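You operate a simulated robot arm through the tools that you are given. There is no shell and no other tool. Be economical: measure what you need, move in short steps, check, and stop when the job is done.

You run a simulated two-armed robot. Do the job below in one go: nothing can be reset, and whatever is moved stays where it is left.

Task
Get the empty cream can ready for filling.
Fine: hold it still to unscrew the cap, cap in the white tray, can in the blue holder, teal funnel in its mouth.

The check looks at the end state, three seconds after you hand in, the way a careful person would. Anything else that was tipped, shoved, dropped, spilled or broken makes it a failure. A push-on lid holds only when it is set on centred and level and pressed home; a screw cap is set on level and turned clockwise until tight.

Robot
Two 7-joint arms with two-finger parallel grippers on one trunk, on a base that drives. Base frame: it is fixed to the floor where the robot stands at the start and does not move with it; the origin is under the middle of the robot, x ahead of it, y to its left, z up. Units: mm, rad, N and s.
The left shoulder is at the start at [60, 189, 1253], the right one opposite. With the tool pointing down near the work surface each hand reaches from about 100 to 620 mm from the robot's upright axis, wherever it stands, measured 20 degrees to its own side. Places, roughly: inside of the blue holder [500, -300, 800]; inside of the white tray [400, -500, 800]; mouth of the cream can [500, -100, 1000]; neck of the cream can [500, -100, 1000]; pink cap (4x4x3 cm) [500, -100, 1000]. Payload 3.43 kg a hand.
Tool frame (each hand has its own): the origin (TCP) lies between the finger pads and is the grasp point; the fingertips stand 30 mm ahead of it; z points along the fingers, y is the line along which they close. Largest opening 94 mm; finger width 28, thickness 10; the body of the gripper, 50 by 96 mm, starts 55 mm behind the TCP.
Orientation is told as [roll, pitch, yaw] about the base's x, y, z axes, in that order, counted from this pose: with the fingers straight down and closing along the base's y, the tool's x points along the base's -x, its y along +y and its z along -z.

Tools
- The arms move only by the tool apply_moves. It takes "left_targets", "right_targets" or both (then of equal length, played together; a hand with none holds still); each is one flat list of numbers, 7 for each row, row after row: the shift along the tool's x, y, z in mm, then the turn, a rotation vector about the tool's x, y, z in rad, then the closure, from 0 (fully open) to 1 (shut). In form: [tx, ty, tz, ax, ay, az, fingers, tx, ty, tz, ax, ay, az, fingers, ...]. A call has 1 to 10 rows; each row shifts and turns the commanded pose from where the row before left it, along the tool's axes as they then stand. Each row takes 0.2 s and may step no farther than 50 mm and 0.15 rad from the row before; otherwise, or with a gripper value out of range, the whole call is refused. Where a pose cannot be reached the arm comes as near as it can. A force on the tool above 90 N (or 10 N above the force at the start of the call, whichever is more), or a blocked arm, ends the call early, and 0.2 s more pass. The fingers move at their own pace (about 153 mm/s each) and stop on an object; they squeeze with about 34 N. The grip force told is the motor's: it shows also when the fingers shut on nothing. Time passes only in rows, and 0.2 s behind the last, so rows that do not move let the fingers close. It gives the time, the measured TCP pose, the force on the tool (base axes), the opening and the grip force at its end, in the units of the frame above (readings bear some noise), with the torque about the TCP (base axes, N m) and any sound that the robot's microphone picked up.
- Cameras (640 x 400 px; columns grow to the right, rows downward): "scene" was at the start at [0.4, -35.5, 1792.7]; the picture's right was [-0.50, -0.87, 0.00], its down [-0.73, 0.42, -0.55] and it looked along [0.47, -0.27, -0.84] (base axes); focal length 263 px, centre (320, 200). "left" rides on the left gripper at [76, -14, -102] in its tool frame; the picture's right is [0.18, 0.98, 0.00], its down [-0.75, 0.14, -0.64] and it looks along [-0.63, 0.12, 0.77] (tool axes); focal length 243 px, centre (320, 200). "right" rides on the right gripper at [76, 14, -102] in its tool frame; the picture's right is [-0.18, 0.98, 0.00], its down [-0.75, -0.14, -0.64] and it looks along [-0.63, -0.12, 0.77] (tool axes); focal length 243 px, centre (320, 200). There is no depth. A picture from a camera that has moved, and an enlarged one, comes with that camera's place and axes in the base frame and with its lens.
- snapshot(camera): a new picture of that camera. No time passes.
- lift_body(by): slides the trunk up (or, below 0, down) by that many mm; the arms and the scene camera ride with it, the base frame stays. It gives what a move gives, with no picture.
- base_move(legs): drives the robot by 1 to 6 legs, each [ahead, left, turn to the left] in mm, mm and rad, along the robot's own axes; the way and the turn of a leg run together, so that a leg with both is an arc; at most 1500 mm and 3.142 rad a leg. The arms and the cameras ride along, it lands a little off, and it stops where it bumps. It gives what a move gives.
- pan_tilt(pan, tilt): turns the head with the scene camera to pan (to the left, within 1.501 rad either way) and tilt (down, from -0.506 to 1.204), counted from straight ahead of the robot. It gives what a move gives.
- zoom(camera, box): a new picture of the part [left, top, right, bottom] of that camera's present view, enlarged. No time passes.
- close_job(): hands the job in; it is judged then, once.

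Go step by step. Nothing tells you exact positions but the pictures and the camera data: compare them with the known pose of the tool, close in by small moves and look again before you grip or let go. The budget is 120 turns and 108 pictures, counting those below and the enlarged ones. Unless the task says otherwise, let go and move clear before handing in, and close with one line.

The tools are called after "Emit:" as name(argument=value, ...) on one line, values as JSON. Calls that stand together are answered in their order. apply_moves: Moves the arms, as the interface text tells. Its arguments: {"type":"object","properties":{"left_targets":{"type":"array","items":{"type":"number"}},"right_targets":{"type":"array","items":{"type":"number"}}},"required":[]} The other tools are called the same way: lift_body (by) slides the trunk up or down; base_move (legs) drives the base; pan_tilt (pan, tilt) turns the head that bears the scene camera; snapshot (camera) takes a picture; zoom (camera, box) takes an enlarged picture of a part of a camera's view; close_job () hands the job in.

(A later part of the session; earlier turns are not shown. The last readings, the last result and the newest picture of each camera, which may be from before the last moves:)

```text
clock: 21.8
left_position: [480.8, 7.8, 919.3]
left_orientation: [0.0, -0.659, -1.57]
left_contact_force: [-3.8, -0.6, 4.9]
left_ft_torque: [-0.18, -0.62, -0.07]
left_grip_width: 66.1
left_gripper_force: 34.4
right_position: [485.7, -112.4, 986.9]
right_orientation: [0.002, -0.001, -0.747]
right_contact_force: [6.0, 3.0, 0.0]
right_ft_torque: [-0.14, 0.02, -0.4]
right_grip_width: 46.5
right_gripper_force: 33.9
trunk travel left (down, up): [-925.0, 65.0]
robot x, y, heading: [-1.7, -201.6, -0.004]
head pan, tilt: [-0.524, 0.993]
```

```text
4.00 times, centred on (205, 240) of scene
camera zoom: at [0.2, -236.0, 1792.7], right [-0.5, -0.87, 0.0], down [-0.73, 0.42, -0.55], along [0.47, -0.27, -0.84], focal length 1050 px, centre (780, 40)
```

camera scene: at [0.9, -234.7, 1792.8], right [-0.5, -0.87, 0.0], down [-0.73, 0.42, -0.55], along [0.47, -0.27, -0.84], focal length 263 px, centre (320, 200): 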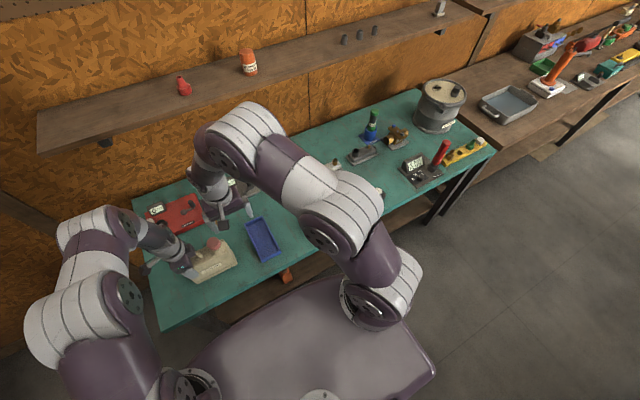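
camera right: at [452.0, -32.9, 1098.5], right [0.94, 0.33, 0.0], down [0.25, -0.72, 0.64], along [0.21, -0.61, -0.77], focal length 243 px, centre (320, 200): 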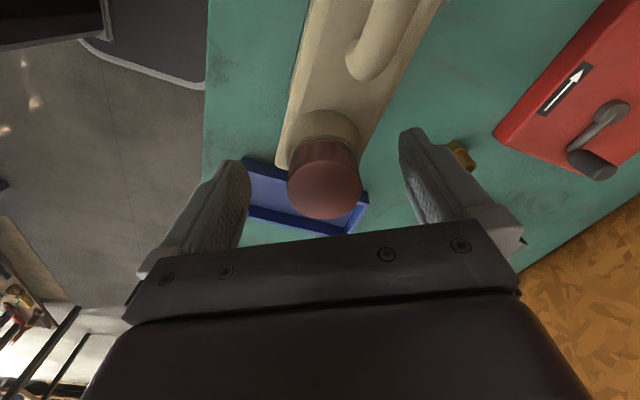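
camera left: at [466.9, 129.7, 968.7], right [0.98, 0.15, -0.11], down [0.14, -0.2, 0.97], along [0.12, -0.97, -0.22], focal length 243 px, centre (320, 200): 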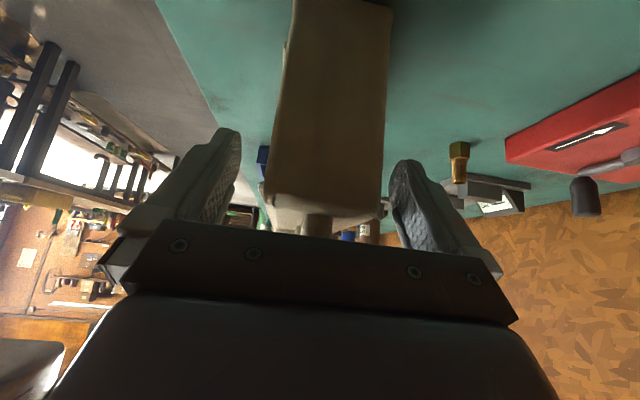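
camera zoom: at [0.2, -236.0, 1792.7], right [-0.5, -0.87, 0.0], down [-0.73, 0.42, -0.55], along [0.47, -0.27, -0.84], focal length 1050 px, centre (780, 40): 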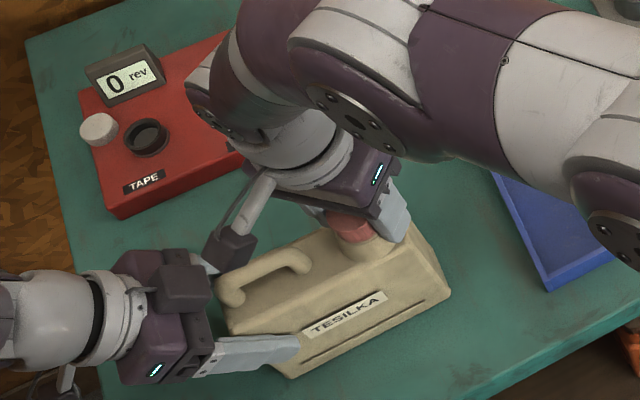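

Rotation follows with ~0.4 N m, can still. Continue counter-clockwise 1.5 rad with slight lift.

Emit:
apply_moves(right_targets=[0, 0, 0, 0, 0, -0.15, 1, 0, 0, -0.1, 0, 0, -0.15, 1, 0, 0, -0.1, 0, 0, -0.15, 1, 0, 0, -0.1, 0, 0, -0.15, 1, 0, 0, -0.1, 0, 0, -0.15, 1, 0, 0, -0.1, 0, 0, -0.15, 1, 0, 0, -0.1, 0, 0, -0.15, 1, 0, 0, -0.1, 0, 0, -0.15, 1, 0, 0, -0.1, 0, 0, -0.15, 1, 0, 0, -0.1, 0, 0, -0.15, 1])

Emit:
zoom(camera="right", box=[220, 60, 440, 260])

Emit:
zoom(camera="scene", box=[130, 190, 280, 290])

```text
clock: 24.0
left_position: [481.1, 7.2, 920.2]
left_orientation: [0.003, -0.656, -1.567]
left_contact_force: [-0.1, -12.2, 0.9]
left_ft_torque: [-0.43, 0.24, 0.93]
left_grip_width: 66.4
left_gripper_force: 33.8
right_position: [483.7, -114.7, 987.7]
right_orientation: [0.0, 0.004, 0.75]
right_contact_force: [-2.2, 12.9, 4.9]
right_ft_torque: [0.67, 0.05, -0.99]
right_grip_width: 46.2
right_gripper_force: 34.6
trunk travel left (down, up): [-925.0, 65.0]
robot x, y, heading: [-0.7, -200.0, 0.002]
head pan, tilt: [-0.524, 0.993]
```

```text
2.00 times, centred on (330, 160) of right
camera zoom: at [417.2, -154.3, 1090.6], right [-0.54, 0.84, 0.0], down [0.65, 0.41, 0.64], along [0.54, 0.34, -0.77], focal length 485 px, centre (300, 280)
```

zoom: 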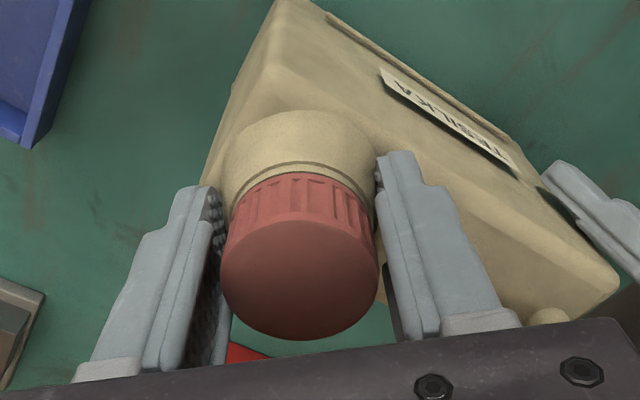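

```text
4.00 times, centred on (205, 240) of scene
camera zoom: at [-1.2, -236.4, 1792.6], right [-0.5, -0.87, 0.0], down [-0.72, 0.42, -0.55], along [0.47, -0.27, -0.84], focal length 1050 px, centre (780, 40)
```

zoom: 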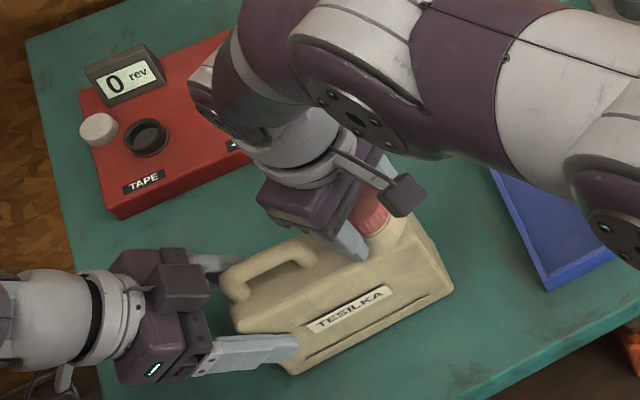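

The can nudged ~3 mm toward −y, as the hand was off the cap's axis. I'll open, recentre, wind back and take another stroke.

Emit:
apply_moves(right_targets=[0, 0, 0, 0, 0, 0, 0.2, -3.3, 1.7, 0, 0, 0, 0, 0.2, 0, 0, 0, 0, 0, 0.15, 0.2, 0, 0, 0, 0, 0, 0.15, 0.2, 0, 0, 0, 0, 0, 0.15, 0.2, 0, 0, 0, 0, 0, 0.15, 0.2, 0, 0, 0, 0, 0, 0.15, 0.2, 0, 0, 0, 0, 0, 0.15, 0.2, 0, 0, 0, 0, 0, 0.15, 0.2, 0, 0, 0, 0, 0, 0.15, 0.2])

Emit:
zoom(camera="right", box=[220, 60, 440, 260])

```text
clock: 26.2
left_position: [479.0, 6.4, 920.9]
left_orientation: [-0.001, -0.657, -1.57]
left_contact_force: [5.0, 1.7, 12.7]
left_ft_torque: [0.06, -0.8, 0.21]
left_grip_width: 67.4
left_gripper_force: 34.0
right_position: [488.5, -107.5, 990.9]
right_orientation: [0.007, -0.005, -0.452]
right_contact_force: [0.7, 0.7, 0.5]
right_ft_torque: [0.0, 0.01, 0.0]
right_grip_width: 75.3
right_gripper_force: 0.1
trunk travel left (down, up): [-925.0, 65.0]
robot x, y, heading: [0.3, -203.1, -0.007]
head pan, tilt: [-0.524, 0.993]
```

```text
2.00 times, centred on (330, 160) of right
camera zoom: at [424.3, -60.0, 1093.8], right [0.6, 0.8, 0.01], down [0.61, -0.46, 0.64], along [0.52, -0.38, -0.76], focal length 485 px, centre (300, 280)
```

zoom: 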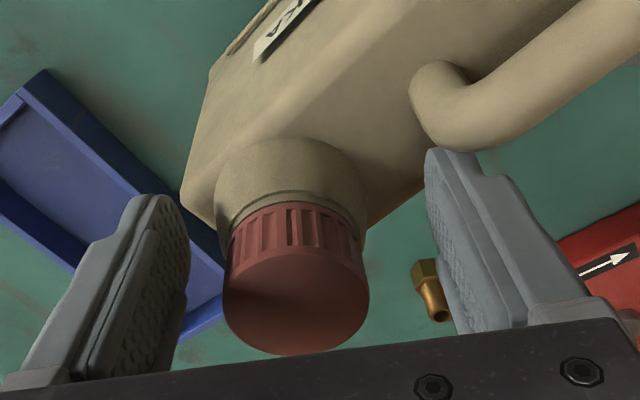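

Emit:
zoom(camera="scene", box=[130, 190, 280, 290])

Emit:
snapshot(camera="right")

```text
4.00 times, centred on (205, 240) of scene
camera zoom: at [-0.3, -236.2, 1792.9], right [-0.5, -0.87, 0.0], down [-0.73, 0.42, -0.55], along [0.47, -0.27, -0.84], focal length 1050 px, centre (780, 40)
```

zoom: 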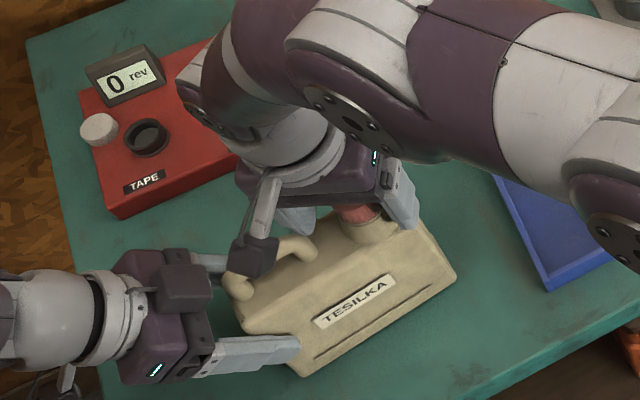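

```text
64 pictures are left
camera right: at [424.3, -60.0, 1093.8], right [0.6, 0.8, 0.01], down [0.61, -0.46, 0.64], along [0.52, -0.38, -0.76], focal length 243 px, centre (320, 200)
```

right: 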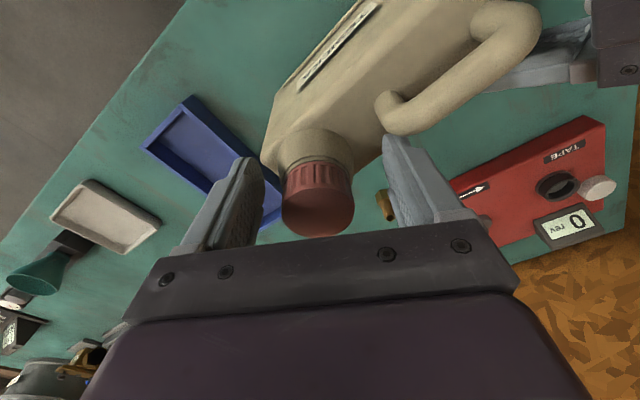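

The open finger clipped the handle while winding back and yawed the can slightly. I'll raise the right hand clear, then reopen and reclose the left hand to square the can.

Emit:
apply_moves(right_targets=[0, 0, -25, 0, 0, 0, 0.2, 0, 0, -25, 0, 0, 0, 0.2])

Emit:
apply_moves(left_targets=[0, 0, 0, 0, 0, 0, 0.1, 0, 0, 0, 0, 0, 0, 0.1])

Emit:
zoom(camera="scene", box=[130, 190, 280, 290])

Emit:
snapshot(camera="right")

```text
clock: 26.8
left_position: [478.7, 5.2, 919.9]
left_orientation: [-0.001, -0.658, -1.568]
left_contact_force: [-0.7, 0.3, 10.4]
left_ft_torque: [-0.4, -0.43, 0.12]
left_grip_width: 66.9
left_gripper_force: 33.9
right_position: [484.4, -108.4, 1039.2]
right_orientation: [0.003, -0.004, -0.452]
right_contact_force: [-0.1, 0.2, -0.6]
right_ft_torque: [0.03, 0.02, -0.01]
right_grip_width: 75.1
right_gripper_force: 0.1
trunk travel left (down, up): [-925.0, 65.0]
robot x, y, heading: [-1.9, -201.7, -0.003]
head pan, tilt: [-0.524, 0.993]
```

```text
clock: 27.4
left_position: [480.5, 6.7, 919.1]
left_orientation: [0.0, -0.656, -1.565]
left_contact_force: [0.3, 0.6, 0.3]
left_ft_torque: [0.01, -0.04, 0.02]
left_grip_width: 84.6
left_gripper_force: 0.1
right_position: [484.5, -108.6, 1038.8]
right_orientation: [0.0, -0.001, -0.451]
right_contact_force: [-0.2, 0.1, -0.1]
right_ft_torque: [-0.03, 0.0, 0.01]
right_grip_width: 75.5
right_gripper_force: 0.0
trunk travel left (down, up): [-925.0, 65.0]
robot x, y, heading: [-0.4, -200.6, -0.002]
head pan, tilt: [-0.524, 0.993]
```

```text
4.00 times, centred on (205, 240) of scene
camera zoom: at [-0.5, -236.4, 1792.6], right [-0.5, -0.87, 0.0], down [-0.72, 0.42, -0.55], along [0.47, -0.27, -0.84], focal length 1050 px, centre (780, 40)
```

zoom: 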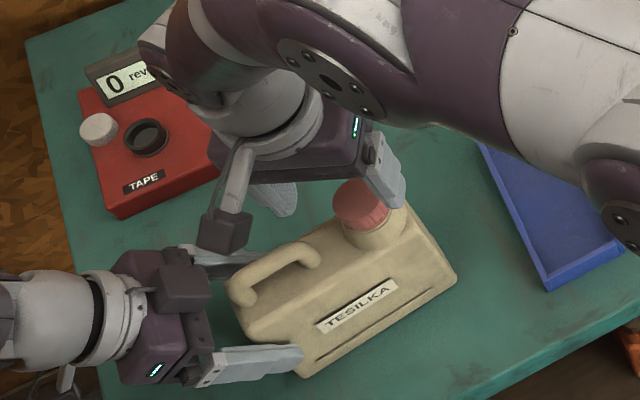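

```text
62 pictures are left
camera right: at [420.7, -61.2, 1142.2], right [0.59, 0.8, 0.0], down [0.62, -0.46, 0.64], along [0.52, -0.38, -0.77], focal length 243 px, centre (320, 200)
```

right: 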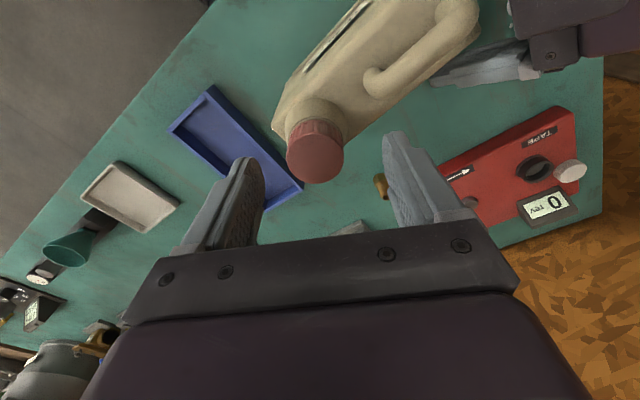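

The can stands flat, shifted ~(+8,−8) mm at the cap. Reclose the left hand, following 6 mm along −y.

Emit:
apply_moves(left_targets=[-4.8, 0, 3.6, 0, 0, 0, 0.1, 0, 0, 0, 0, 0, 0, 0.2, 0, 0, 0, 0, 0, 0, 1, 0, 0, 0, 0, 0, 0, 1])

Emit:
snapshot(camera="right")

Emit:
zoom(camera="scene", box=[130, 190, 280, 290])

```text
clock: 28.4
left_position: [480.5, 1.1, 919.5]
left_orientation: [0.0, -0.656, -1.569]
left_contact_force: [-0.9, -0.5, -0.1]
left_ft_torque: [0.2, 0.0, 0.04]
left_grip_width: 67.8
left_gripper_force: 33.7
right_position: [484.2, -109.2, 1039.3]
right_orientation: [-0.001, 0.0, -0.449]
right_contact_force: [-0.7, -0.1, -0.3]
right_ft_torque: [0.04, 0.03, -0.01]
right_grip_width: 75.1
right_gripper_force: 0.1
trunk travel left (down, up): [-925.0, 65.0]
robot x, y, heading: [2.9, -204.7, -0.0]
head pan, tilt: [-0.524, 0.993]
```

```text
61 pictures are left
camera right: at [421.0, -61.1, 1142.0], right [0.59, 0.8, 0.0], down [0.62, -0.46, 0.64], along [0.52, -0.38, -0.77], focal length 243 px, centre (320, 200)
```

right: 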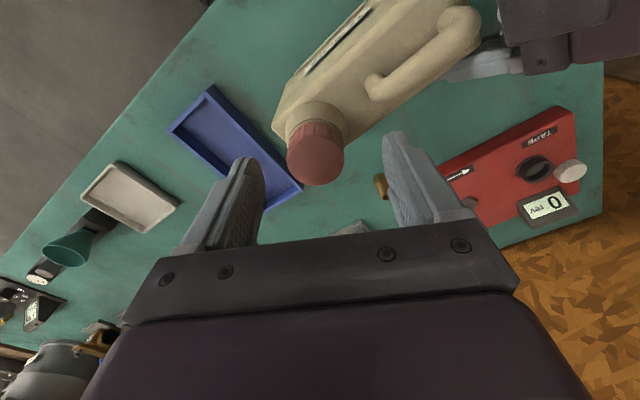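

```text
4.00 times, centred on (205, 240) of scene
camera zoom: at [0.1, -236.3, 1792.7], right [-0.5, -0.87, 0.0], down [-0.73, 0.42, -0.55], along [0.47, -0.27, -0.84], focal length 1050 px, centre (780, 40)
```

zoom: 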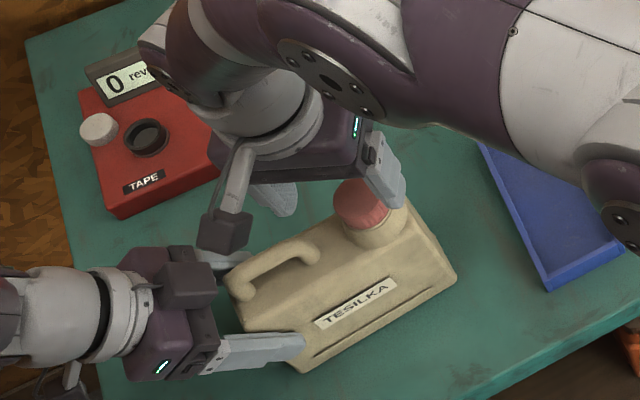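

Emit:
apply_moves(left_targets=[0, 0, 0, 0, 0, 0, 0.15, 0, 0, 0, -0.043, 0, -0.055, 0.15, 0, 0, 0, 0, 0, 0, 1, 0, 0, 0, 0, 0, 0, 1, 0, 0, 0, 0, 0, 0, 1])

Emit:
zoom(camera="right", box=[220, 0, 540, 200])

```text
clock: 29.6
left_position: [481.3, 2.0, 920.6]
left_orientation: [0.0, -0.657, -1.499]
left_contact_force: [-0.8, -0.9, -0.5]
left_ft_torque: [-0.22, -0.02, -0.15]
left_grip_width: 66.0
left_gripper_force: 33.8
right_position: [484.3, -109.1, 1038.2]
right_orientation: [-0.001, -0.001, -0.45]
right_contact_force: [0.5, -0.7, 0.4]
right_ft_torque: [-0.01, 0.0, 0.01]
right_grip_width: 75.2
right_gripper_force: 0.1
trunk travel left (down, up): [-925.0, 65.0]
robot x, y, heading: [1.3, -201.0, -0.002]
head pan, tilt: [-0.524, 0.993]
```

```text
2.00 times, centred on (380, 100) of right
camera zoom: at [421.0, -61.1, 1142.0], right [0.59, 0.8, 0.0], down [0.62, -0.46, 0.64], along [0.52, -0.38, -0.77], focal length 485 px, centre (200, 400)
```

zoom: 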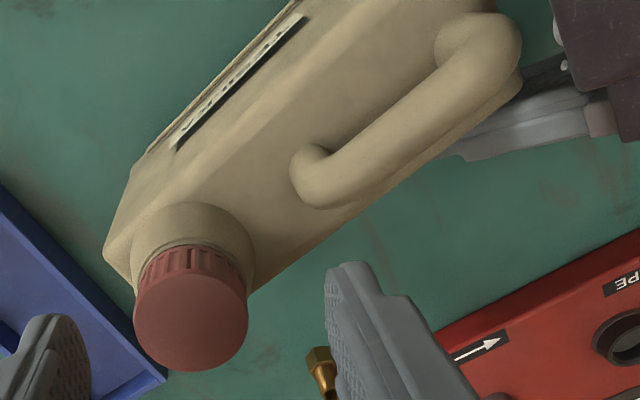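

The left hand is squared on the can (66.0 mm). Right hand: wind to yaw −1.05, shift to [491,−115], descend with narrower opening.

Emit:
apply_moves(right_targets=[0, 0, 0, 0, 0, 0.15, 0.25, 0, 0, 0, 0, 0, 0.15, 0.25, 0, 0, 0, 0, 0, 0.15, 0.25, 0, 0, 0, 0, 0, 0.15, 0.25, -8.5, 2.8, 0, 0, 0, 0, 0.25, 0, 0, 25, 0, 0, 0, 0.25, 0, 0, 23, 0, 0, 0, 0.25])

Emit:
zoom(camera="right", box=[220, 60, 440, 260])

```text
clock: 31.2
left_position: [480.7, 1.4, 919.9]
left_orientation: [0.001, -0.657, -1.501]
left_contact_force: [-0.8, -0.5, 0.5]
left_ft_torque: [-0.03, -0.03, -0.03]
left_grip_width: 66.0
left_gripper_force: 33.8
right_position: [493.4, -113.4, 989.0]
right_orientation: [-0.001, -0.001, -1.05]
right_contact_force: [-0.2, 0.7, 0.1]
right_ft_torque: [0.03, 0.01, -0.04]
right_grip_width: 70.5
right_gripper_force: 0.0
trunk travel left (down, up): [-925.0, 65.0]
robot x, y, heading: [-0.2, -199.0, 0.006]
head pan, tilt: [-0.524, 0.993]
```

```text
2.00 times, centred on (330, 160) of right
camera zoom: at [467.6, -38.8, 1092.1], right [0.94, 0.33, 0.0], down [0.25, -0.72, 0.64], along [0.21, -0.61, -0.77], focal length 485 px, centre (300, 280)
```

zoom: 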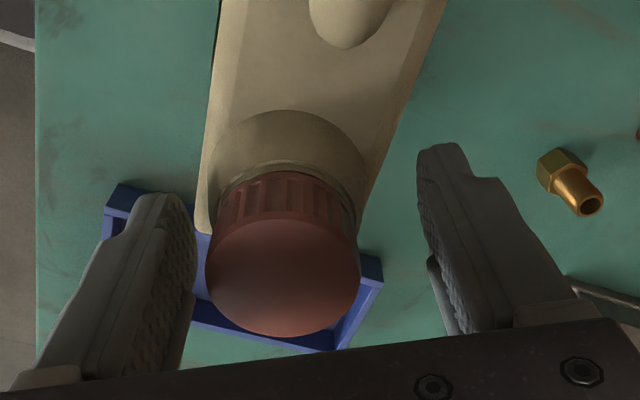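

Emit:
apply_moves(right_targets=[-3.5, -5, 0, 0, 0, 0, 0.25, 0, 0, 0, 0, 0, 0, 0.45, 0, 0, 0, 0, 0, 0, 1, 0, 0, 0, 0, 0, 0, 1])

Emit:
zoom(camera="right", box=[220, 60, 440, 260])

```text
clock: 32.2
left_position: [479.0, 1.5, 919.7]
left_orientation: [0.001, -0.657, -1.498]
left_contact_force: [-6.1, -1.9, 5.2]
left_ft_torque: [-0.1, -0.49, -0.36]
left_grip_width: 66.2
left_gripper_force: 34.4
right_position: [491.7, -120.4, 989.4]
right_orientation: [0.001, 0.0, -1.051]
right_contact_force: [6.8, 3.2, -3.8]
right_ft_torque: [-0.15, -0.08, -0.45]
right_grip_width: 46.2
right_gripper_force: 33.9
trunk travel left (down, up): [-925.0, 65.0]
robot x, y, heading: [-2.9, -199.0, -0.003]
head pan, tilt: [-0.524, 0.993]
```

```text
2.00 times, centred on (330, 160) of right
camera zoom: at [464.8, -44.9, 1092.2], right [0.94, 0.33, 0.0], down [0.25, -0.72, 0.64], along [0.21, -0.61, -0.77], focal length 485 px, centre (300, 280)
```

zoom: 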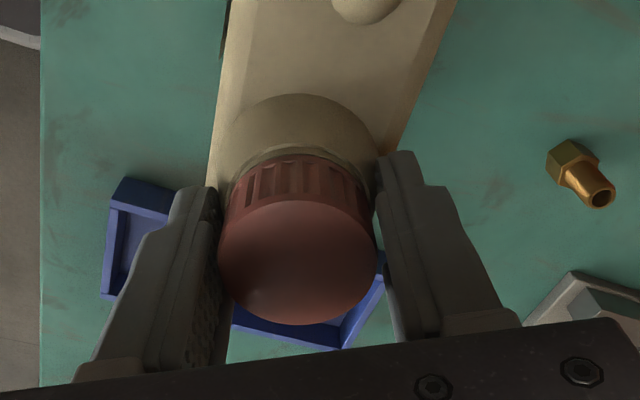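

Emit:
apply_moves(right_targets=[0, 0.7, 0, 0, 0, 0, 1, 0, 0, 0, 0, 0, -0.15, 1, 0, 0, -0.1, 0, 0, -0.15, 1, 0, 0, -0.1, 0, 0, -0.15, 1, 0, 0, -0.1, 0, 0, -0.15, 1, 0, 0, -0.1, 0, 0, -0.15, 1, 0, 0, -0.1, 0, 0, -0.15, 1, 0, 0, -0.1, 0, 0, -0.15, 1, 0, 0, -0.1, 0, 0, -0.15, 1, 0, 0, -0.1, 0, 0, -0.15, 1])

Emit:
zoom(camera="right", box=[220, 60, 440, 260])

```text
clock: 34.4
left_position: [480.6, 0.8, 920.2]
left_orientation: [-0.001, -0.658, -1.496]
left_contact_force: [-5.2, -29.8, 2.3]
left_ft_torque: [0.49, 0.18, -0.17]
left_grip_width: 66.3
left_gripper_force: 34.0
right_position: [489.5, -118.8, 990.3]
right_orientation: [0.002, -0.001, 0.3]
right_contact_force: [3.7, 31.4, 1.0]
right_ft_torque: [1.29, -0.1, -0.89]
right_grip_width: 46.9
right_gripper_force: 34.1
trunk travel left (down, up): [-925.0, 65.0]
robot x, y, heading: [0.6, -203.0, 0.003]
head pan, tilt: [-0.524, 0.993]
```

```text
2.00 times, centred on (330, 160) of right
camera zoom: at [411.5, -126.5, 1093.6], right [-0.12, 0.99, 0.0], down [0.76, 0.09, 0.64], along [0.64, 0.08, -0.77], focal length 485 px, centre (300, 280)
```

zoom: 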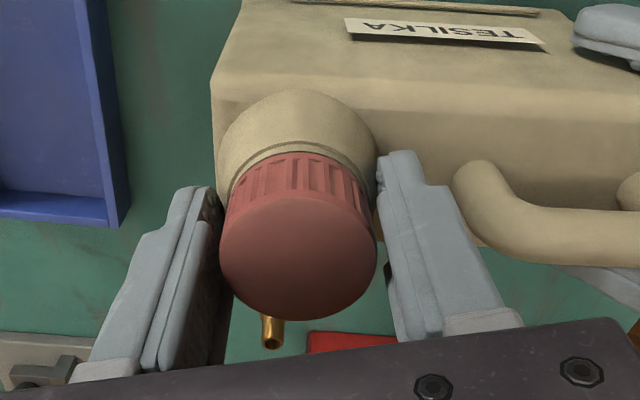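

Side force of 31 N in y tells me the true axis is ~3 mm further +y; relieve that and continue turning.

Emit:
apply_moves(right_targets=[-0.8, 2.7, 0, 0, 0, 0, 1, 0, 0, -0.1, 0, 0, -0.15, 1, 0, 0, -0.1, 0, 0, -0.15, 1, 0, 0, -0.1, 0, 0, -0.15, 1, 0, 0, -0.1, 0, 0, -0.15, 1, 0, 0, -0.1, 0, 0, -0.15, 1, 0, 0, -0.1, 0, 0, -0.15, 1])

Emit:
zoom(camera="right", box=[220, 60, 440, 260])

```text
clock: 36.0
left_position: [480.9, 1.4, 920.4]
left_orientation: [0.001, -0.657, -1.498]
left_contact_force: [-5.6, 7.5, 6.3]
left_ft_torque: [-0.73, -0.05, -0.25]
left_grip_width: 66.0
left_gripper_force: 34.3
right_position: [490.0, -117.8, 990.3]
right_orientation: [0.002, 0.001, 1.201]
right_contact_force: [4.6, -7.4, -5.3]
right_ft_torque: [-0.61, -0.42, -0.37]
right_grip_width: 46.5
right_gripper_force: 33.7
trunk travel left (down, up): [-925.0, 65.0]
robot x, y, heading: [-5.0, -202.9, -0.002]
head pan, tilt: [-0.524, 0.993]
```

```text
2.00 times, centred on (330, 160) of right
camera zoom: at [448.7, -182.6, 1093.1], right [-0.85, 0.53, 0.0], down [0.4, 0.65, 0.64], along [0.34, 0.54, -0.77], focal length 485 px, centre (300, 280)
```

zoom: 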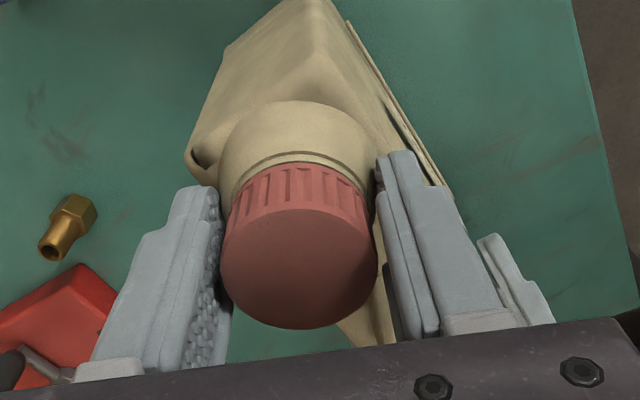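

Side forces are small now; continuing the same stroke further.

Emit:
apply_moves(right_targets=[0, 0, 0, 0, 0, -0.15, 1, 0, 0, 0, 0, 0, -0.15, 1, 0, 0, 0, 0, 0, -0.15, 1, 0, 0, -0.1, 0, 0, -0.15, 1, 0, 0, -0.1, 0, 0, -0.15, 1])

Emit:
zoom(camera="scene", box=[130, 190, 280, 290])

```text
clock: 37.2
left_position: [481.6, 2.4, 920.0]
left_orientation: [0.002, -0.655, -1.499]
left_contact_force: [4.6, -0.6, -3.6]
left_ft_torque: [0.67, 0.25, 0.75]
left_grip_width: 66.2
left_gripper_force: 33.8
right_position: [490.1, -116.7, 990.8]
right_orientation: [0.001, 0.0, 1.951]
right_contact_force: [-4.4, 0.4, 4.1]
right_ft_torque: [-0.01, 0.14, -0.15]
right_grip_width: 45.2
right_gripper_force: 33.9
trunk travel left (down, up): [-925.0, 65.0]
robot x, y, heading: [1.3, -201.5, -0.001]
head pan, tilt: [-0.524, 0.993]
```

```text
4.00 times, centred on (205, 240) of scene
camera zoom: at [0.7, -236.1, 1792.7], right [-0.5, -0.87, 0.0], down [-0.73, 0.42, -0.55], along [0.47, -0.27, -0.84], focal length 1050 px, centre (780, 40)
```

zoom: 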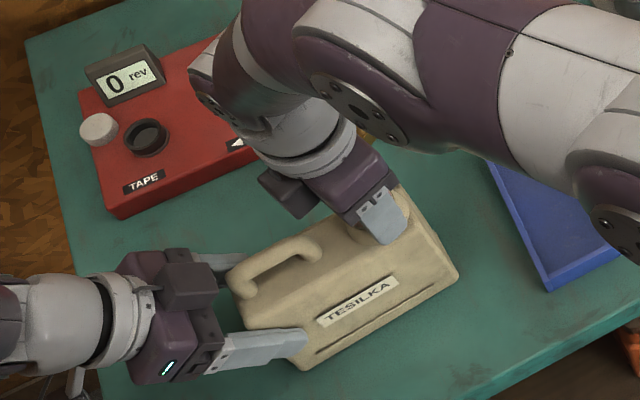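

Torque has dropped to 0.15 N m. Test-lift by 3 mm to see whether the thread has let go.

Emit:
apply_moves(right_targets=[0, 0, -1.5, 0, 0, 0, 1, 0, 0, -1.5, 0, 0, 0, 1])

Emit:
zoom(camera="right", box=[220, 60, 440, 260])

```text
clock: 37.8
left_position: [480.7, 1.1, 920.5]
left_orientation: [0.002, -0.659, -1.5]
left_contact_force: [0.2, -6.8, 14.9]
left_ft_torque: [-0.83, 0.08, -0.15]
left_grip_width: 66.3
left_gripper_force: 33.5
right_position: [490.6, -116.9, 993.0]
right_orientation: [0.003, 0.0, 1.949]
right_contact_force: [-0.3, 6.8, -18.3]
right_ft_torque: [-0.58, -0.24, 0.13]
right_grip_width: 45.3
right_gripper_force: 34.1
trunk travel left (down, up): [-925.0, 65.0]
robot x, y, heading: [-0.7, -200.2, -0.001]
head pan, tilt: [-0.524, 0.993]
```

```text
2.00 times, centred on (330, 160) of right
camera zoom: at [504.0, -191.9, 1096.0], right [-0.98, -0.19, 0.0], down [-0.15, 0.75, 0.64], along [-0.12, 0.63, -0.77], focal length 485 px, centre (300, 280)
```

zoom: 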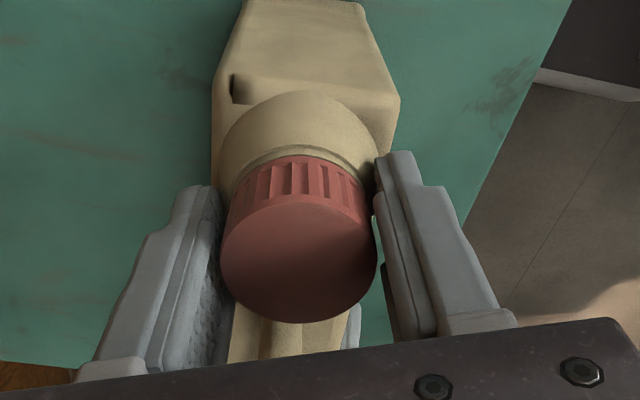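

Still threaded. Release and wind back with a narrow opening.

Emit:
apply_moves(right_targets=[0, 0, 2.5, 0, 0, 0, 1, 0, 0, 0, 0, 0, 0, 0.36, 0, 0, 0, 0, 0, 0.15, 0.36, 0, 0, 0, 0, 0, 0.15, 0.36, 0, 0, 0, 0, 0, 0.15, 0.36, 0, 0, 0, 0, 0, 0.15, 0.36, 0, 0, 0, 0, 0, 0.15, 0.36, 0, 0, 0, 0, 0, 0.15, 0.36, 0, 0, 0, 0, 0, 0.15, 0.36, 0, 0, 0, 0, 0, 0.15, 0.36])

Emit:
apply_moves(right_targets=[0, 0, 0, 0, 0, 0.15, 0.36, 0, 0, 0, 0, 0, 0.15, 0.36, 0, 0, 0, 0, 0, 0.15, 0.36, 0, 0, 0, 0, 0, 0.15, 0.36, 0, 0, 0, 0, 0, 0.15, 0.36, 0, 0, 0, 0, 0, 0.15, 0.36, 0, 0, 0, 0, 0, 0.15, 0.36, 0, 0, 0, 0, 0, 0.15, 0.36, 0, 0, 0, 0, 0, 0.15, 0.36, 0, 0, 0, 0, 0, 0.15, 0.36])

Emit:
zoom(camera="right", box=[220, 60, 440, 260])

```text
clock: 40.0
left_position: [480.1, 0.8, 919.0]
left_orientation: [0.0, -0.655, -1.499]
left_contact_force: [0.8, 0.5, -2.9]
left_ft_torque: [0.25, -0.01, 0.0]
left_grip_width: 66.2
left_gripper_force: 33.8
right_position: [489.5, -115.4, 993.1]
right_orientation: [-0.001, 0.001, 0.745]
right_contact_force: [-0.1, -0.6, -0.5]
right_ft_torque: [0.01, 0.0, 0.02]
right_grip_width: 60.3
right_gripper_force: 0.1
trunk travel left (down, up): [-925.0, 65.0]
robot x, y, heading: [-2.5, -202.4, -0.004]
head pan, tilt: [-0.524, 0.993]
```

```text
clock: 42.2
left_position: [481.7, 1.1, 919.7]
left_orientation: [-0.001, -0.656, -1.5]
left_contact_force: [0.7, 0.5, -3.3]
left_ft_torque: [0.21, 0.01, 0.0]
left_grip_width: 66.4
left_gripper_force: 33.3
right_position: [490.8, -117.1, 991.8]
right_orientation: [0.0, 0.0, -0.753]
right_contact_force: [0.9, 0.3, -0.6]
right_ft_torque: [0.0, 0.01, 0.0]
right_grip_width: 60.2
right_gripper_force: 0.1
trunk travel left (down, up): [-925.0, 65.0]
robot x, y, heading: [-0.1, -199.0, -0.002]
head pan, tilt: [-0.524, 0.993]
```

```text
2.00 times, centred on (330, 160) of right
camera zoom: at [444.1, -53.6, 1094.6], right [0.81, 0.59, 0.0], down [0.45, -0.62, 0.64], along [0.38, -0.52, -0.77], focal length 485 px, centre (300, 280)
```

zoom: 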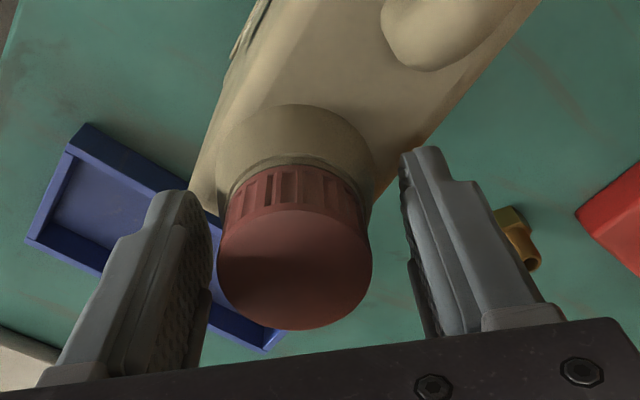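

Emit:
apply_moves(right_targets=[0, -1, 1.5, 0, 0, 0, 0.45, 0, 0, 0, 0, 0, 0, 1, 0, 0, 0, 0, 0, -0.15, 1, 0, 0, 0, 0, 0, -0.15, 1, 0, 0, -0.1, 0, 0, -0.15, 1, 0, 0, -0.1, 0, 0, -0.15, 1, 0, 0, -0.1, 0, 0, -0.15, 1, 0, 0, -0.1, 0, 0, -0.15, 1, 0, 0, -0.1, 0, 0, -0.15, 1, 0, 0, -0.1, 0, 0, -0.15, 1])

Emit:
apply_moves(right_targets=[0, 0, -0.1, 0, 0, -0.15, 1, 0, 0, -0.1, 0, 0, -0.15, 1, 0, 0, -0.1, 0, 0, -0.15, 1, 0, 0, -0.1, 0, 0, -0.15, 1, 0, 0, -0.1, 0, 0, -0.15, 1, 0, 0, -0.1, 0, 0, -0.15, 1, 0, 0, -0.1, 0, 0, -0.15, 1, 0, 0, -0.1, 0, 0, -0.15, 1, 0, 0, -0.1, 0, 0, -0.15, 1, 0, 0, -0.1, 0, 0, -0.15, 1])

Emit:
zoom(camera="right", box=[220, 60, 440, 260])

```text
clock: 44.4
left_position: [481.8, 2.0, 919.4]
left_orientation: [0.002, -0.655, -1.497]
left_contact_force: [-0.5, 20.5, -4.1]
left_ft_torque: [-0.21, 0.01, 0.79]
left_grip_width: 66.7
left_gripper_force: 34.0
right_position: [488.9, -119.7, 990.0]
right_orientation: [-0.001, 0.001, 0.45]
right_contact_force: [0.7, -21.3, 1.8]
right_ft_torque: [-0.8, -0.01, -0.75]
right_grip_width: 47.2
right_gripper_force: 33.8
trunk travel left (down, up): [-925.0, 65.0]
robot x, y, heading: [-1.1, -202.6, 0.002]
head pan, tilt: [-0.524, 0.993]
```

```text
clock: 46.6
left_position: [482.0, 2.2, 919.7]
left_orientation: [0.0, -0.659, -1.499]
left_contact_force: [-7.0, -0.8, -0.2]
left_ft_torque: [0.15, -0.43, -0.49]
left_grip_width: 66.2
left_gripper_force: 34.0
right_position: [489.7, -118.0, 992.2]
right_orientation: [0.0, 0.001, 1.951]
right_contact_force: [6.9, 1.7, 0.5]
right_ft_torque: [-0.29, -0.1, -0.34]
right_grip_width: 45.2
right_gripper_force: 33.5
trunk travel left (down, up): [-925.0, 65.0]
robot x, y, heading: [-1.1, -199.0, 0.0]
head pan, tilt: [-0.524, 0.993]
```

```text
2.00 times, centred on (330, 160) of right
camera zoom: at [503.9, -191.9, 1095.3], right [-0.98, -0.19, 0.0], down [-0.15, 0.75, 0.64], along [-0.12, 0.63, -0.77], focal length 485 px, centre (300, 280)
```

zoom: 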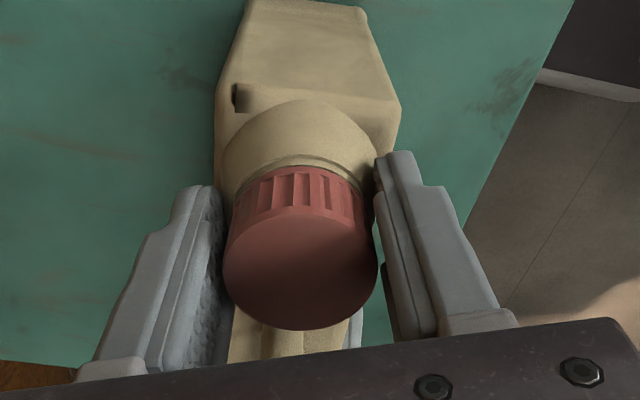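

Grip width repeats with yaw, so the pads may be slipping on the cap. I'll test with a small turn and close-ups of the ridges.

Emit:
zoom(camera="right", box=[270, 120, 370, 182])

Emit:
apply_moves(right_targets=[0, 0, 0, 0, 0, -0.1, 1, 0, 0, 0, 0, 0, -0.1, 1])

Emit:
zoom(camera="right", box=[270, 120, 370, 182])

```text
6.40 times, centred on (320, 151) of right
camera zoom: at [503.9, -191.9, 1095.3], right [-0.98, -0.19, 0.0], down [-0.15, 0.75, 0.64], along [-0.12, 0.63, -0.77], focal length 1553 px, centre (320, 514)
```

zoom: 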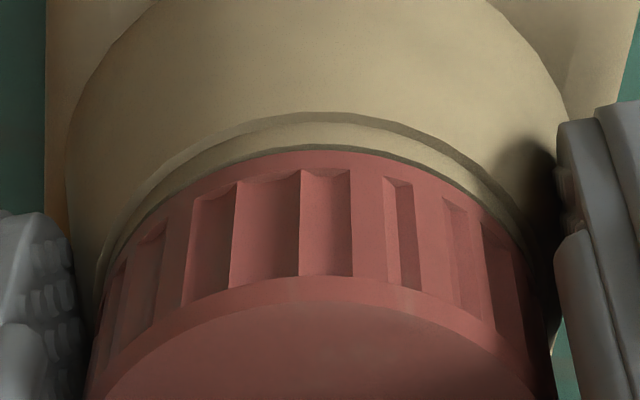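

```text
clock: 47.2
left_position: [481.6, 1.5, 919.8]
left_orientation: [0.0, -0.657, -1.498]
left_contact_force: [-7.1, -0.6, -3.9]
left_ft_torque: [0.51, -0.37, 0.14]
left_grip_width: 66.2
left_gripper_force: 34.5
right_position: [490.3, -117.4, 992.5]
right_orientation: [-0.002, -0.001, 2.151]
right_contact_force: [6.3, 1.0, 2.5]
right_ft_torque: [0.1, 0.04, -0.88]
right_grip_width: 47.0
right_gripper_force: 34.4
trunk travel left (down, up): [-925.0, 65.0]
robot x, y, heading: [1.7, -198.2, -0.002]
head pan, tilt: [-0.524, 0.993]
```

```text
6.40 times, centred on (320, 151) of right
camera zoom: at [519.1, -187.5, 1095.2], right [-0.92, -0.38, 0.0], down [-0.29, 0.71, 0.64], along [-0.25, 0.59, -0.77], focal length 1553 px, centre (320, 514)
```

zoom: 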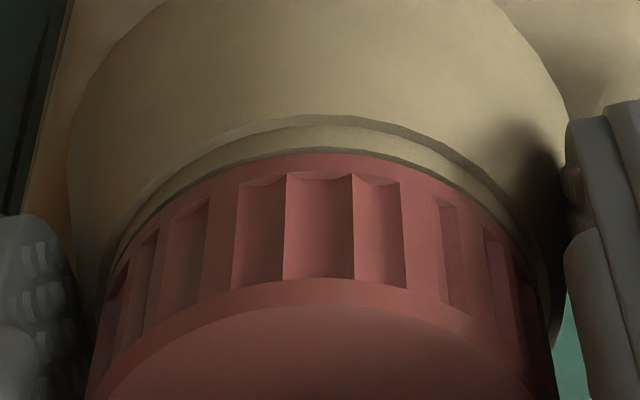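

The ridges slid under the pads, and there's a gap between pad and cap: the fingertips are clamping the wider neck collar below the cap. I'll regrip 12 mm higher.

Emit:
apply_moves(right_targets=[0, 0, 0, 0, 0, 0, 0.36, 0, 0, -6, 0, 0, 0, 0.36, 0, 0, -6, 0, 0, 0, 0.36, 0, 0, 0, 0, 0, 0, 1, 0, 0, 0, 0, 0, 0, 1])

Emit:
zoom(camera="right", box=[260, 100, 380, 230])

```text
clock: 48.4
left_position: [481.1, 1.6, 919.7]
left_orientation: [-0.001, -0.657, -1.5]
left_contact_force: [-1.1, -0.6, -2.8]
left_ft_torque: [0.17, -0.1, -0.26]
left_grip_width: 66.2
left_gripper_force: 34.4
right_position: [491.9, -118.9, 1003.6]
right_orientation: [-0.001, -0.001, 2.148]
right_contact_force: [0.4, 1.0, 0.5]
right_ft_torque: [0.07, 0.06, 0.15]
right_grip_width: 39.1
right_gripper_force: 33.8
trunk travel left (down, up): [-925.0, 65.0]
robot x, y, heading: [-0.2, -204.6, 0.0]
head pan, tilt: [-0.524, 0.993]
```

```text
3.08 times, centred on (320, 165) of right
camera zoom: at [519.8, -188.6, 1107.0], right [-0.92, -0.38, 0.0], down [-0.29, 0.71, 0.64], along [-0.25, 0.59, -0.77], focal length 746 px, centre (320, 308)
```

zoom: 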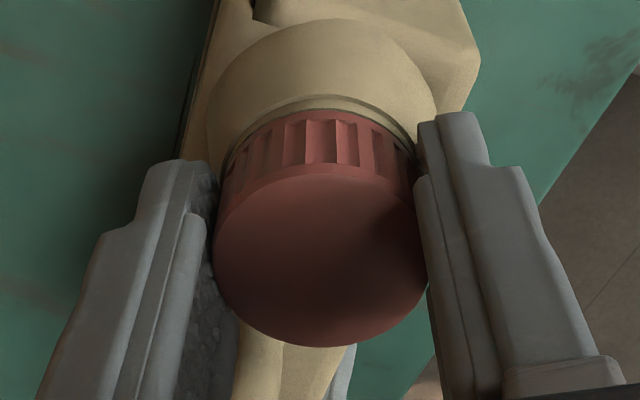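

Now on the cap itself (39 mm). Wind back and start a real stroke.

Emit:
apply_moves(right_targets=[0, 0, 0, 0, 0, 0, 0.45, -2, 0, 0, 0, 0, 0.15, 0.42, 0, 0, 0, 0, 0, 0.15, 0.42, 0, 0, 0, 0, 0, 0.15, 0.42, 0, 0, 0, 0, 0, 0.15, 0.42, 0, 0, 0, 0, 0, 0.15, 0.42, 0, 0, 0, 0, 0, 0.15, 0.42, 0, 0, 0, 0, 0, 0.15, 0.42, 0, 0, 0, 0, 0, 0.15, 0.42, 0, 0, 0, 0, 0, 0.15, 0.42])

Emit:
apply_moves(right_targets=[0, 0, 0, 0, 0, 0.15, 0.42, 0, 0, 0, 0, 0, 0.15, 0.42, 0, 0, 0, 0, 0, 0.15, 0.42, 0, 0, 0, 0, 0, 0.15, 0.42, 0, 0, 0, 0, 0, 0.15, 0.42, 0, 0, 0, 0, 0, 0.15, 0.42, 0, 0, 0, 0, 0, 0.15, 0.42, 0, 0, 0, 0, 0, 0.15, 0.42, 0, 0, 0, 0, 0, 0.15, 0.42, 0, 0, 0, 0, 0, 0.15, 0.42])

Emit:
apply_moves(right_targets=[0, 0, 0, 0, 0, 0.15, 0.42, 0, 0, 0, 0, 0, 0.15, 0.42, 0, 0, 0, 0, 0, 0, 1, 0, 0, 0, 0, 0, 0, 1])

Emit:
zoom(camera="right", box=[260, 100, 380, 230])

```text
clock: 50.6
left_position: [480.9, 1.6, 920.6]
left_orientation: [-0.001, -0.657, -1.499]
left_contact_force: [0.1, 0.1, -3.1]
left_ft_torque: [0.21, -0.02, 0.01]
left_grip_width: 65.9
left_gripper_force: 34.3
right_position: [489.7, -115.0, 1003.3]
right_orientation: [-0.001, 0.0, 0.795]
right_contact_force: [-0.3, 0.6, 1.5]
right_ft_torque: [0.01, -0.02, 0.02]
right_grip_width: 54.5
right_gripper_force: 0.1
trunk travel left (down, up): [-925.0, 65.0]
robot x, y, heading: [0.1, -203.5, 0.003]
head pan, tilt: [-0.524, 0.993]
```

```text
clock: 52.8
left_position: [481.3, 1.5, 918.0]
left_orientation: [0.002, -0.656, -1.5]
left_contact_force: [0.0, 0.6, -3.3]
left_ft_torque: [0.24, 0.04, 0.04]
left_grip_width: 66.1
left_gripper_force: 34.3
right_position: [488.5, -115.9, 1002.8]
right_orientation: [0.001, 0.001, -0.705]
right_contact_force: [0.0, 0.0, 0.5]
right_ft_torque: [-0.03, -0.01, -0.01]
right_grip_width: 54.3
right_gripper_force: 0.1
trunk travel left (down, up): [-925.0, 65.0]
robot x, y, heading: [2.3, -202.8, -0.001]
head pan, tilt: [-0.524, 0.993]
```

```text
clock: 53.8
left_position: [480.0, 1.9, 919.4]
left_orientation: [0.0, -0.658, -1.499]
left_contact_force: [-2.9, -4.4, 0.8]
left_ft_torque: [0.27, -0.29, -0.58]
left_grip_width: 66.2
left_gripper_force: 33.5
right_position: [488.9, -117.2, 1004.5]
right_orientation: [0.001, 0.0, -1.002]
right_contact_force: [3.7, 3.1, -2.6]
right_ft_torque: [-0.15, 0.01, 0.24]
right_grip_width: 39.0
right_gripper_force: 34.0
trunk travel left (down, up): [-925.0, 65.0]
robot x, y, heading: [1.9, -198.8, 0.003]
head pan, tilt: [-0.524, 0.993]
```

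```text
3.08 times, centred on (320, 165) of right
camera zoom: at [459.2, -43.1, 1107.0], right [0.93, 0.37, 0.0], down [0.29, -0.71, 0.64], along [0.24, -0.59, -0.77], focal length 746 px, centre (320, 308)
```

zoom: 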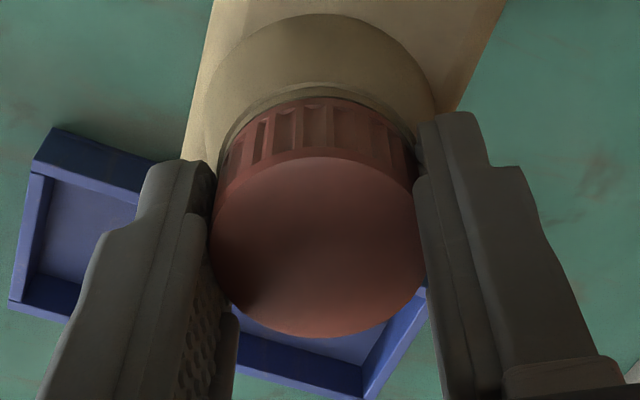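

Emit:
apply_moves(right_targets=[0, 0.3, 0, 0, 0, -0.1, 1, 0, 0, 0, 0, 0, -0.15, 1, 0, 0, 0, 0, 0, -0.15, 1, 0, 0, 0, 0, 0, -0.15, 1, 0, 0, 0, 0, 0, -0.15, 1])

Emit:
zoom(camera="right", box=[260, 100, 380, 230])

```text
clock: 55.0
left_position: [481.3, 1.0, 920.2]
left_orientation: [0.0, -0.658, -1.497]
left_contact_force: [1.1, -0.3, -7.1]
left_ft_torque: [0.73, 0.05, 0.66]
left_grip_width: 66.5
left_gripper_force: 34.0
right_position: [488.6, -114.9, 1003.7]
right_orientation: [0.0, 0.0, -0.297]
right_contact_force: [-0.7, 0.4, 4.3]
right_ft_torque: [0.03, 0.01, -0.55]
right_grip_width: 39.4
right_gripper_force: 34.3
trunk travel left (down, up): [-925.0, 65.0]
robot x, y, heading: [-0.8, -198.1, -0.006]
head pan, tilt: [-0.524, 0.993]
```

```text
3.08 times, centred on (320, 165) of right
camera zoom: at [419.7, -78.7, 1106.6], right [0.47, 0.89, 0.0], down [0.68, -0.36, 0.64], along [0.57, -0.3, -0.77], focal length 746 px, centre (320, 308)
```

zoom: 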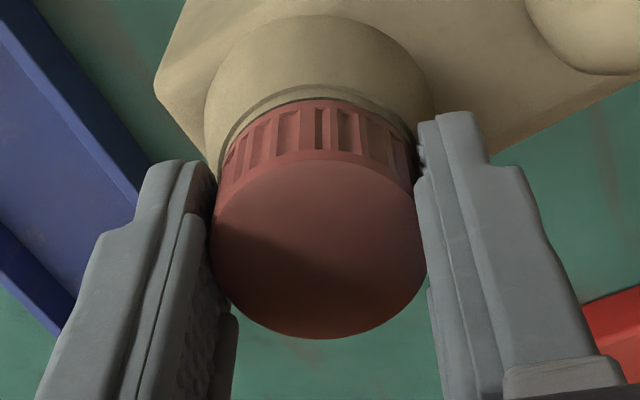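

Side forces vanish and the cap now pushes upward, so the thread is turning. Continue.

Emit:
apply_moves(right_targets=[0, 0, -0.3, 0, 0, -0.15, 1, 0, 0, -0.12, 0, 0, -0.15, 1, 0, 0, -0.12, 0, 0, -0.15, 1, 0, 0, -0.12, 0, 0, -0.15, 1, 0, 0, -0.12, 0, 0, -0.15, 1, 0, 0, -0.12, 0, 0, -0.15, 1, 0, 0, -0.12, 0, 0, -0.15, 1, 0, 0, -0.12, 0, 0, -0.15, 1, 0, 0, -0.12, 0, 0, -0.15, 1, 0, 0, -0.12, 0, 0, -0.15, 1])

Emit:
apply_moves(right_targets=[0, 0, -0.12, 0, 0, -0.15, 1, 0, 0, -0.12, 0, 0, -0.15, 1, 0, 0, -0.12, 0, 0, -0.15, 1, 0, 0, -0.12, 0, 0, -0.15, 1, 0, 0, -0.12, 0, 0, -0.15, 1, 0, 0, -0.12, 0, 0, -0.15, 1])

Emit:
zoom(camera="right", box=[260, 100, 380, 230])

```text
clock: 57.2
left_position: [480.8, 0.8, 920.1]
left_orientation: [-0.002, -0.656, -1.499]
left_contact_force: [-9.1, 7.9, 0.5]
left_ft_torque: [-0.4, -0.46, -0.35]
left_grip_width: 66.1
left_gripper_force: 33.6
right_position: [488.8, -114.3, 1005.9]
right_orientation: [-0.002, -0.001, 1.2]
right_contact_force: [9.3, -9.7, 0.0]
right_ft_torque: [-0.21, -0.34, -0.57]
right_grip_width: 39.6
right_gripper_force: 33.3
trunk travel left (down, up): [-925.0, 65.0]
robot x, y, heading: [1.2, -204.1, 0.004]
head pan, tilt: [-0.524, 0.993]
```

```text
clock: 58.6
left_position: [481.1, 1.7, 919.3]
left_orientation: [0.001, -0.657, -1.499]
left_contact_force: [-4.7, -2.1, -7.3]
left_ft_torque: [0.88, -0.12, -0.1]
left_grip_width: 66.1
left_gripper_force: 34.1
right_position: [489.8, -116.0, 1004.8]
right_orientation: [-0.001, -0.002, 2.099]
right_contact_force: [3.2, 1.4, 6.6]
right_ft_torque: [0.23, -0.07, -0.42]
right_grip_width: 39.4
right_gripper_force: 34.3
trunk travel left (down, up): [-925.0, 65.0]
robot x, y, heading: [-0.2, -199.6, -0.004]
head pan, tilt: [-0.524, 0.993]
```

```text
3.08 times, centred on (320, 165) of right
camera zoom: at [514.2, -187.2, 1108.5], right [-0.94, -0.34, 0.0], down [-0.26, 0.72, 0.64], along [-0.22, 0.6, -0.77], focal length 746 px, centre (320, 308)
```

zoom: 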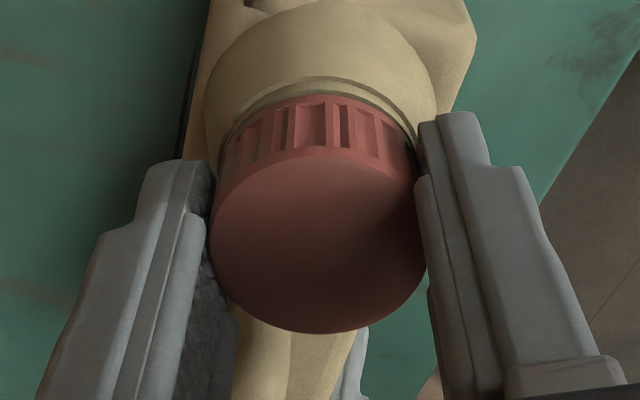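

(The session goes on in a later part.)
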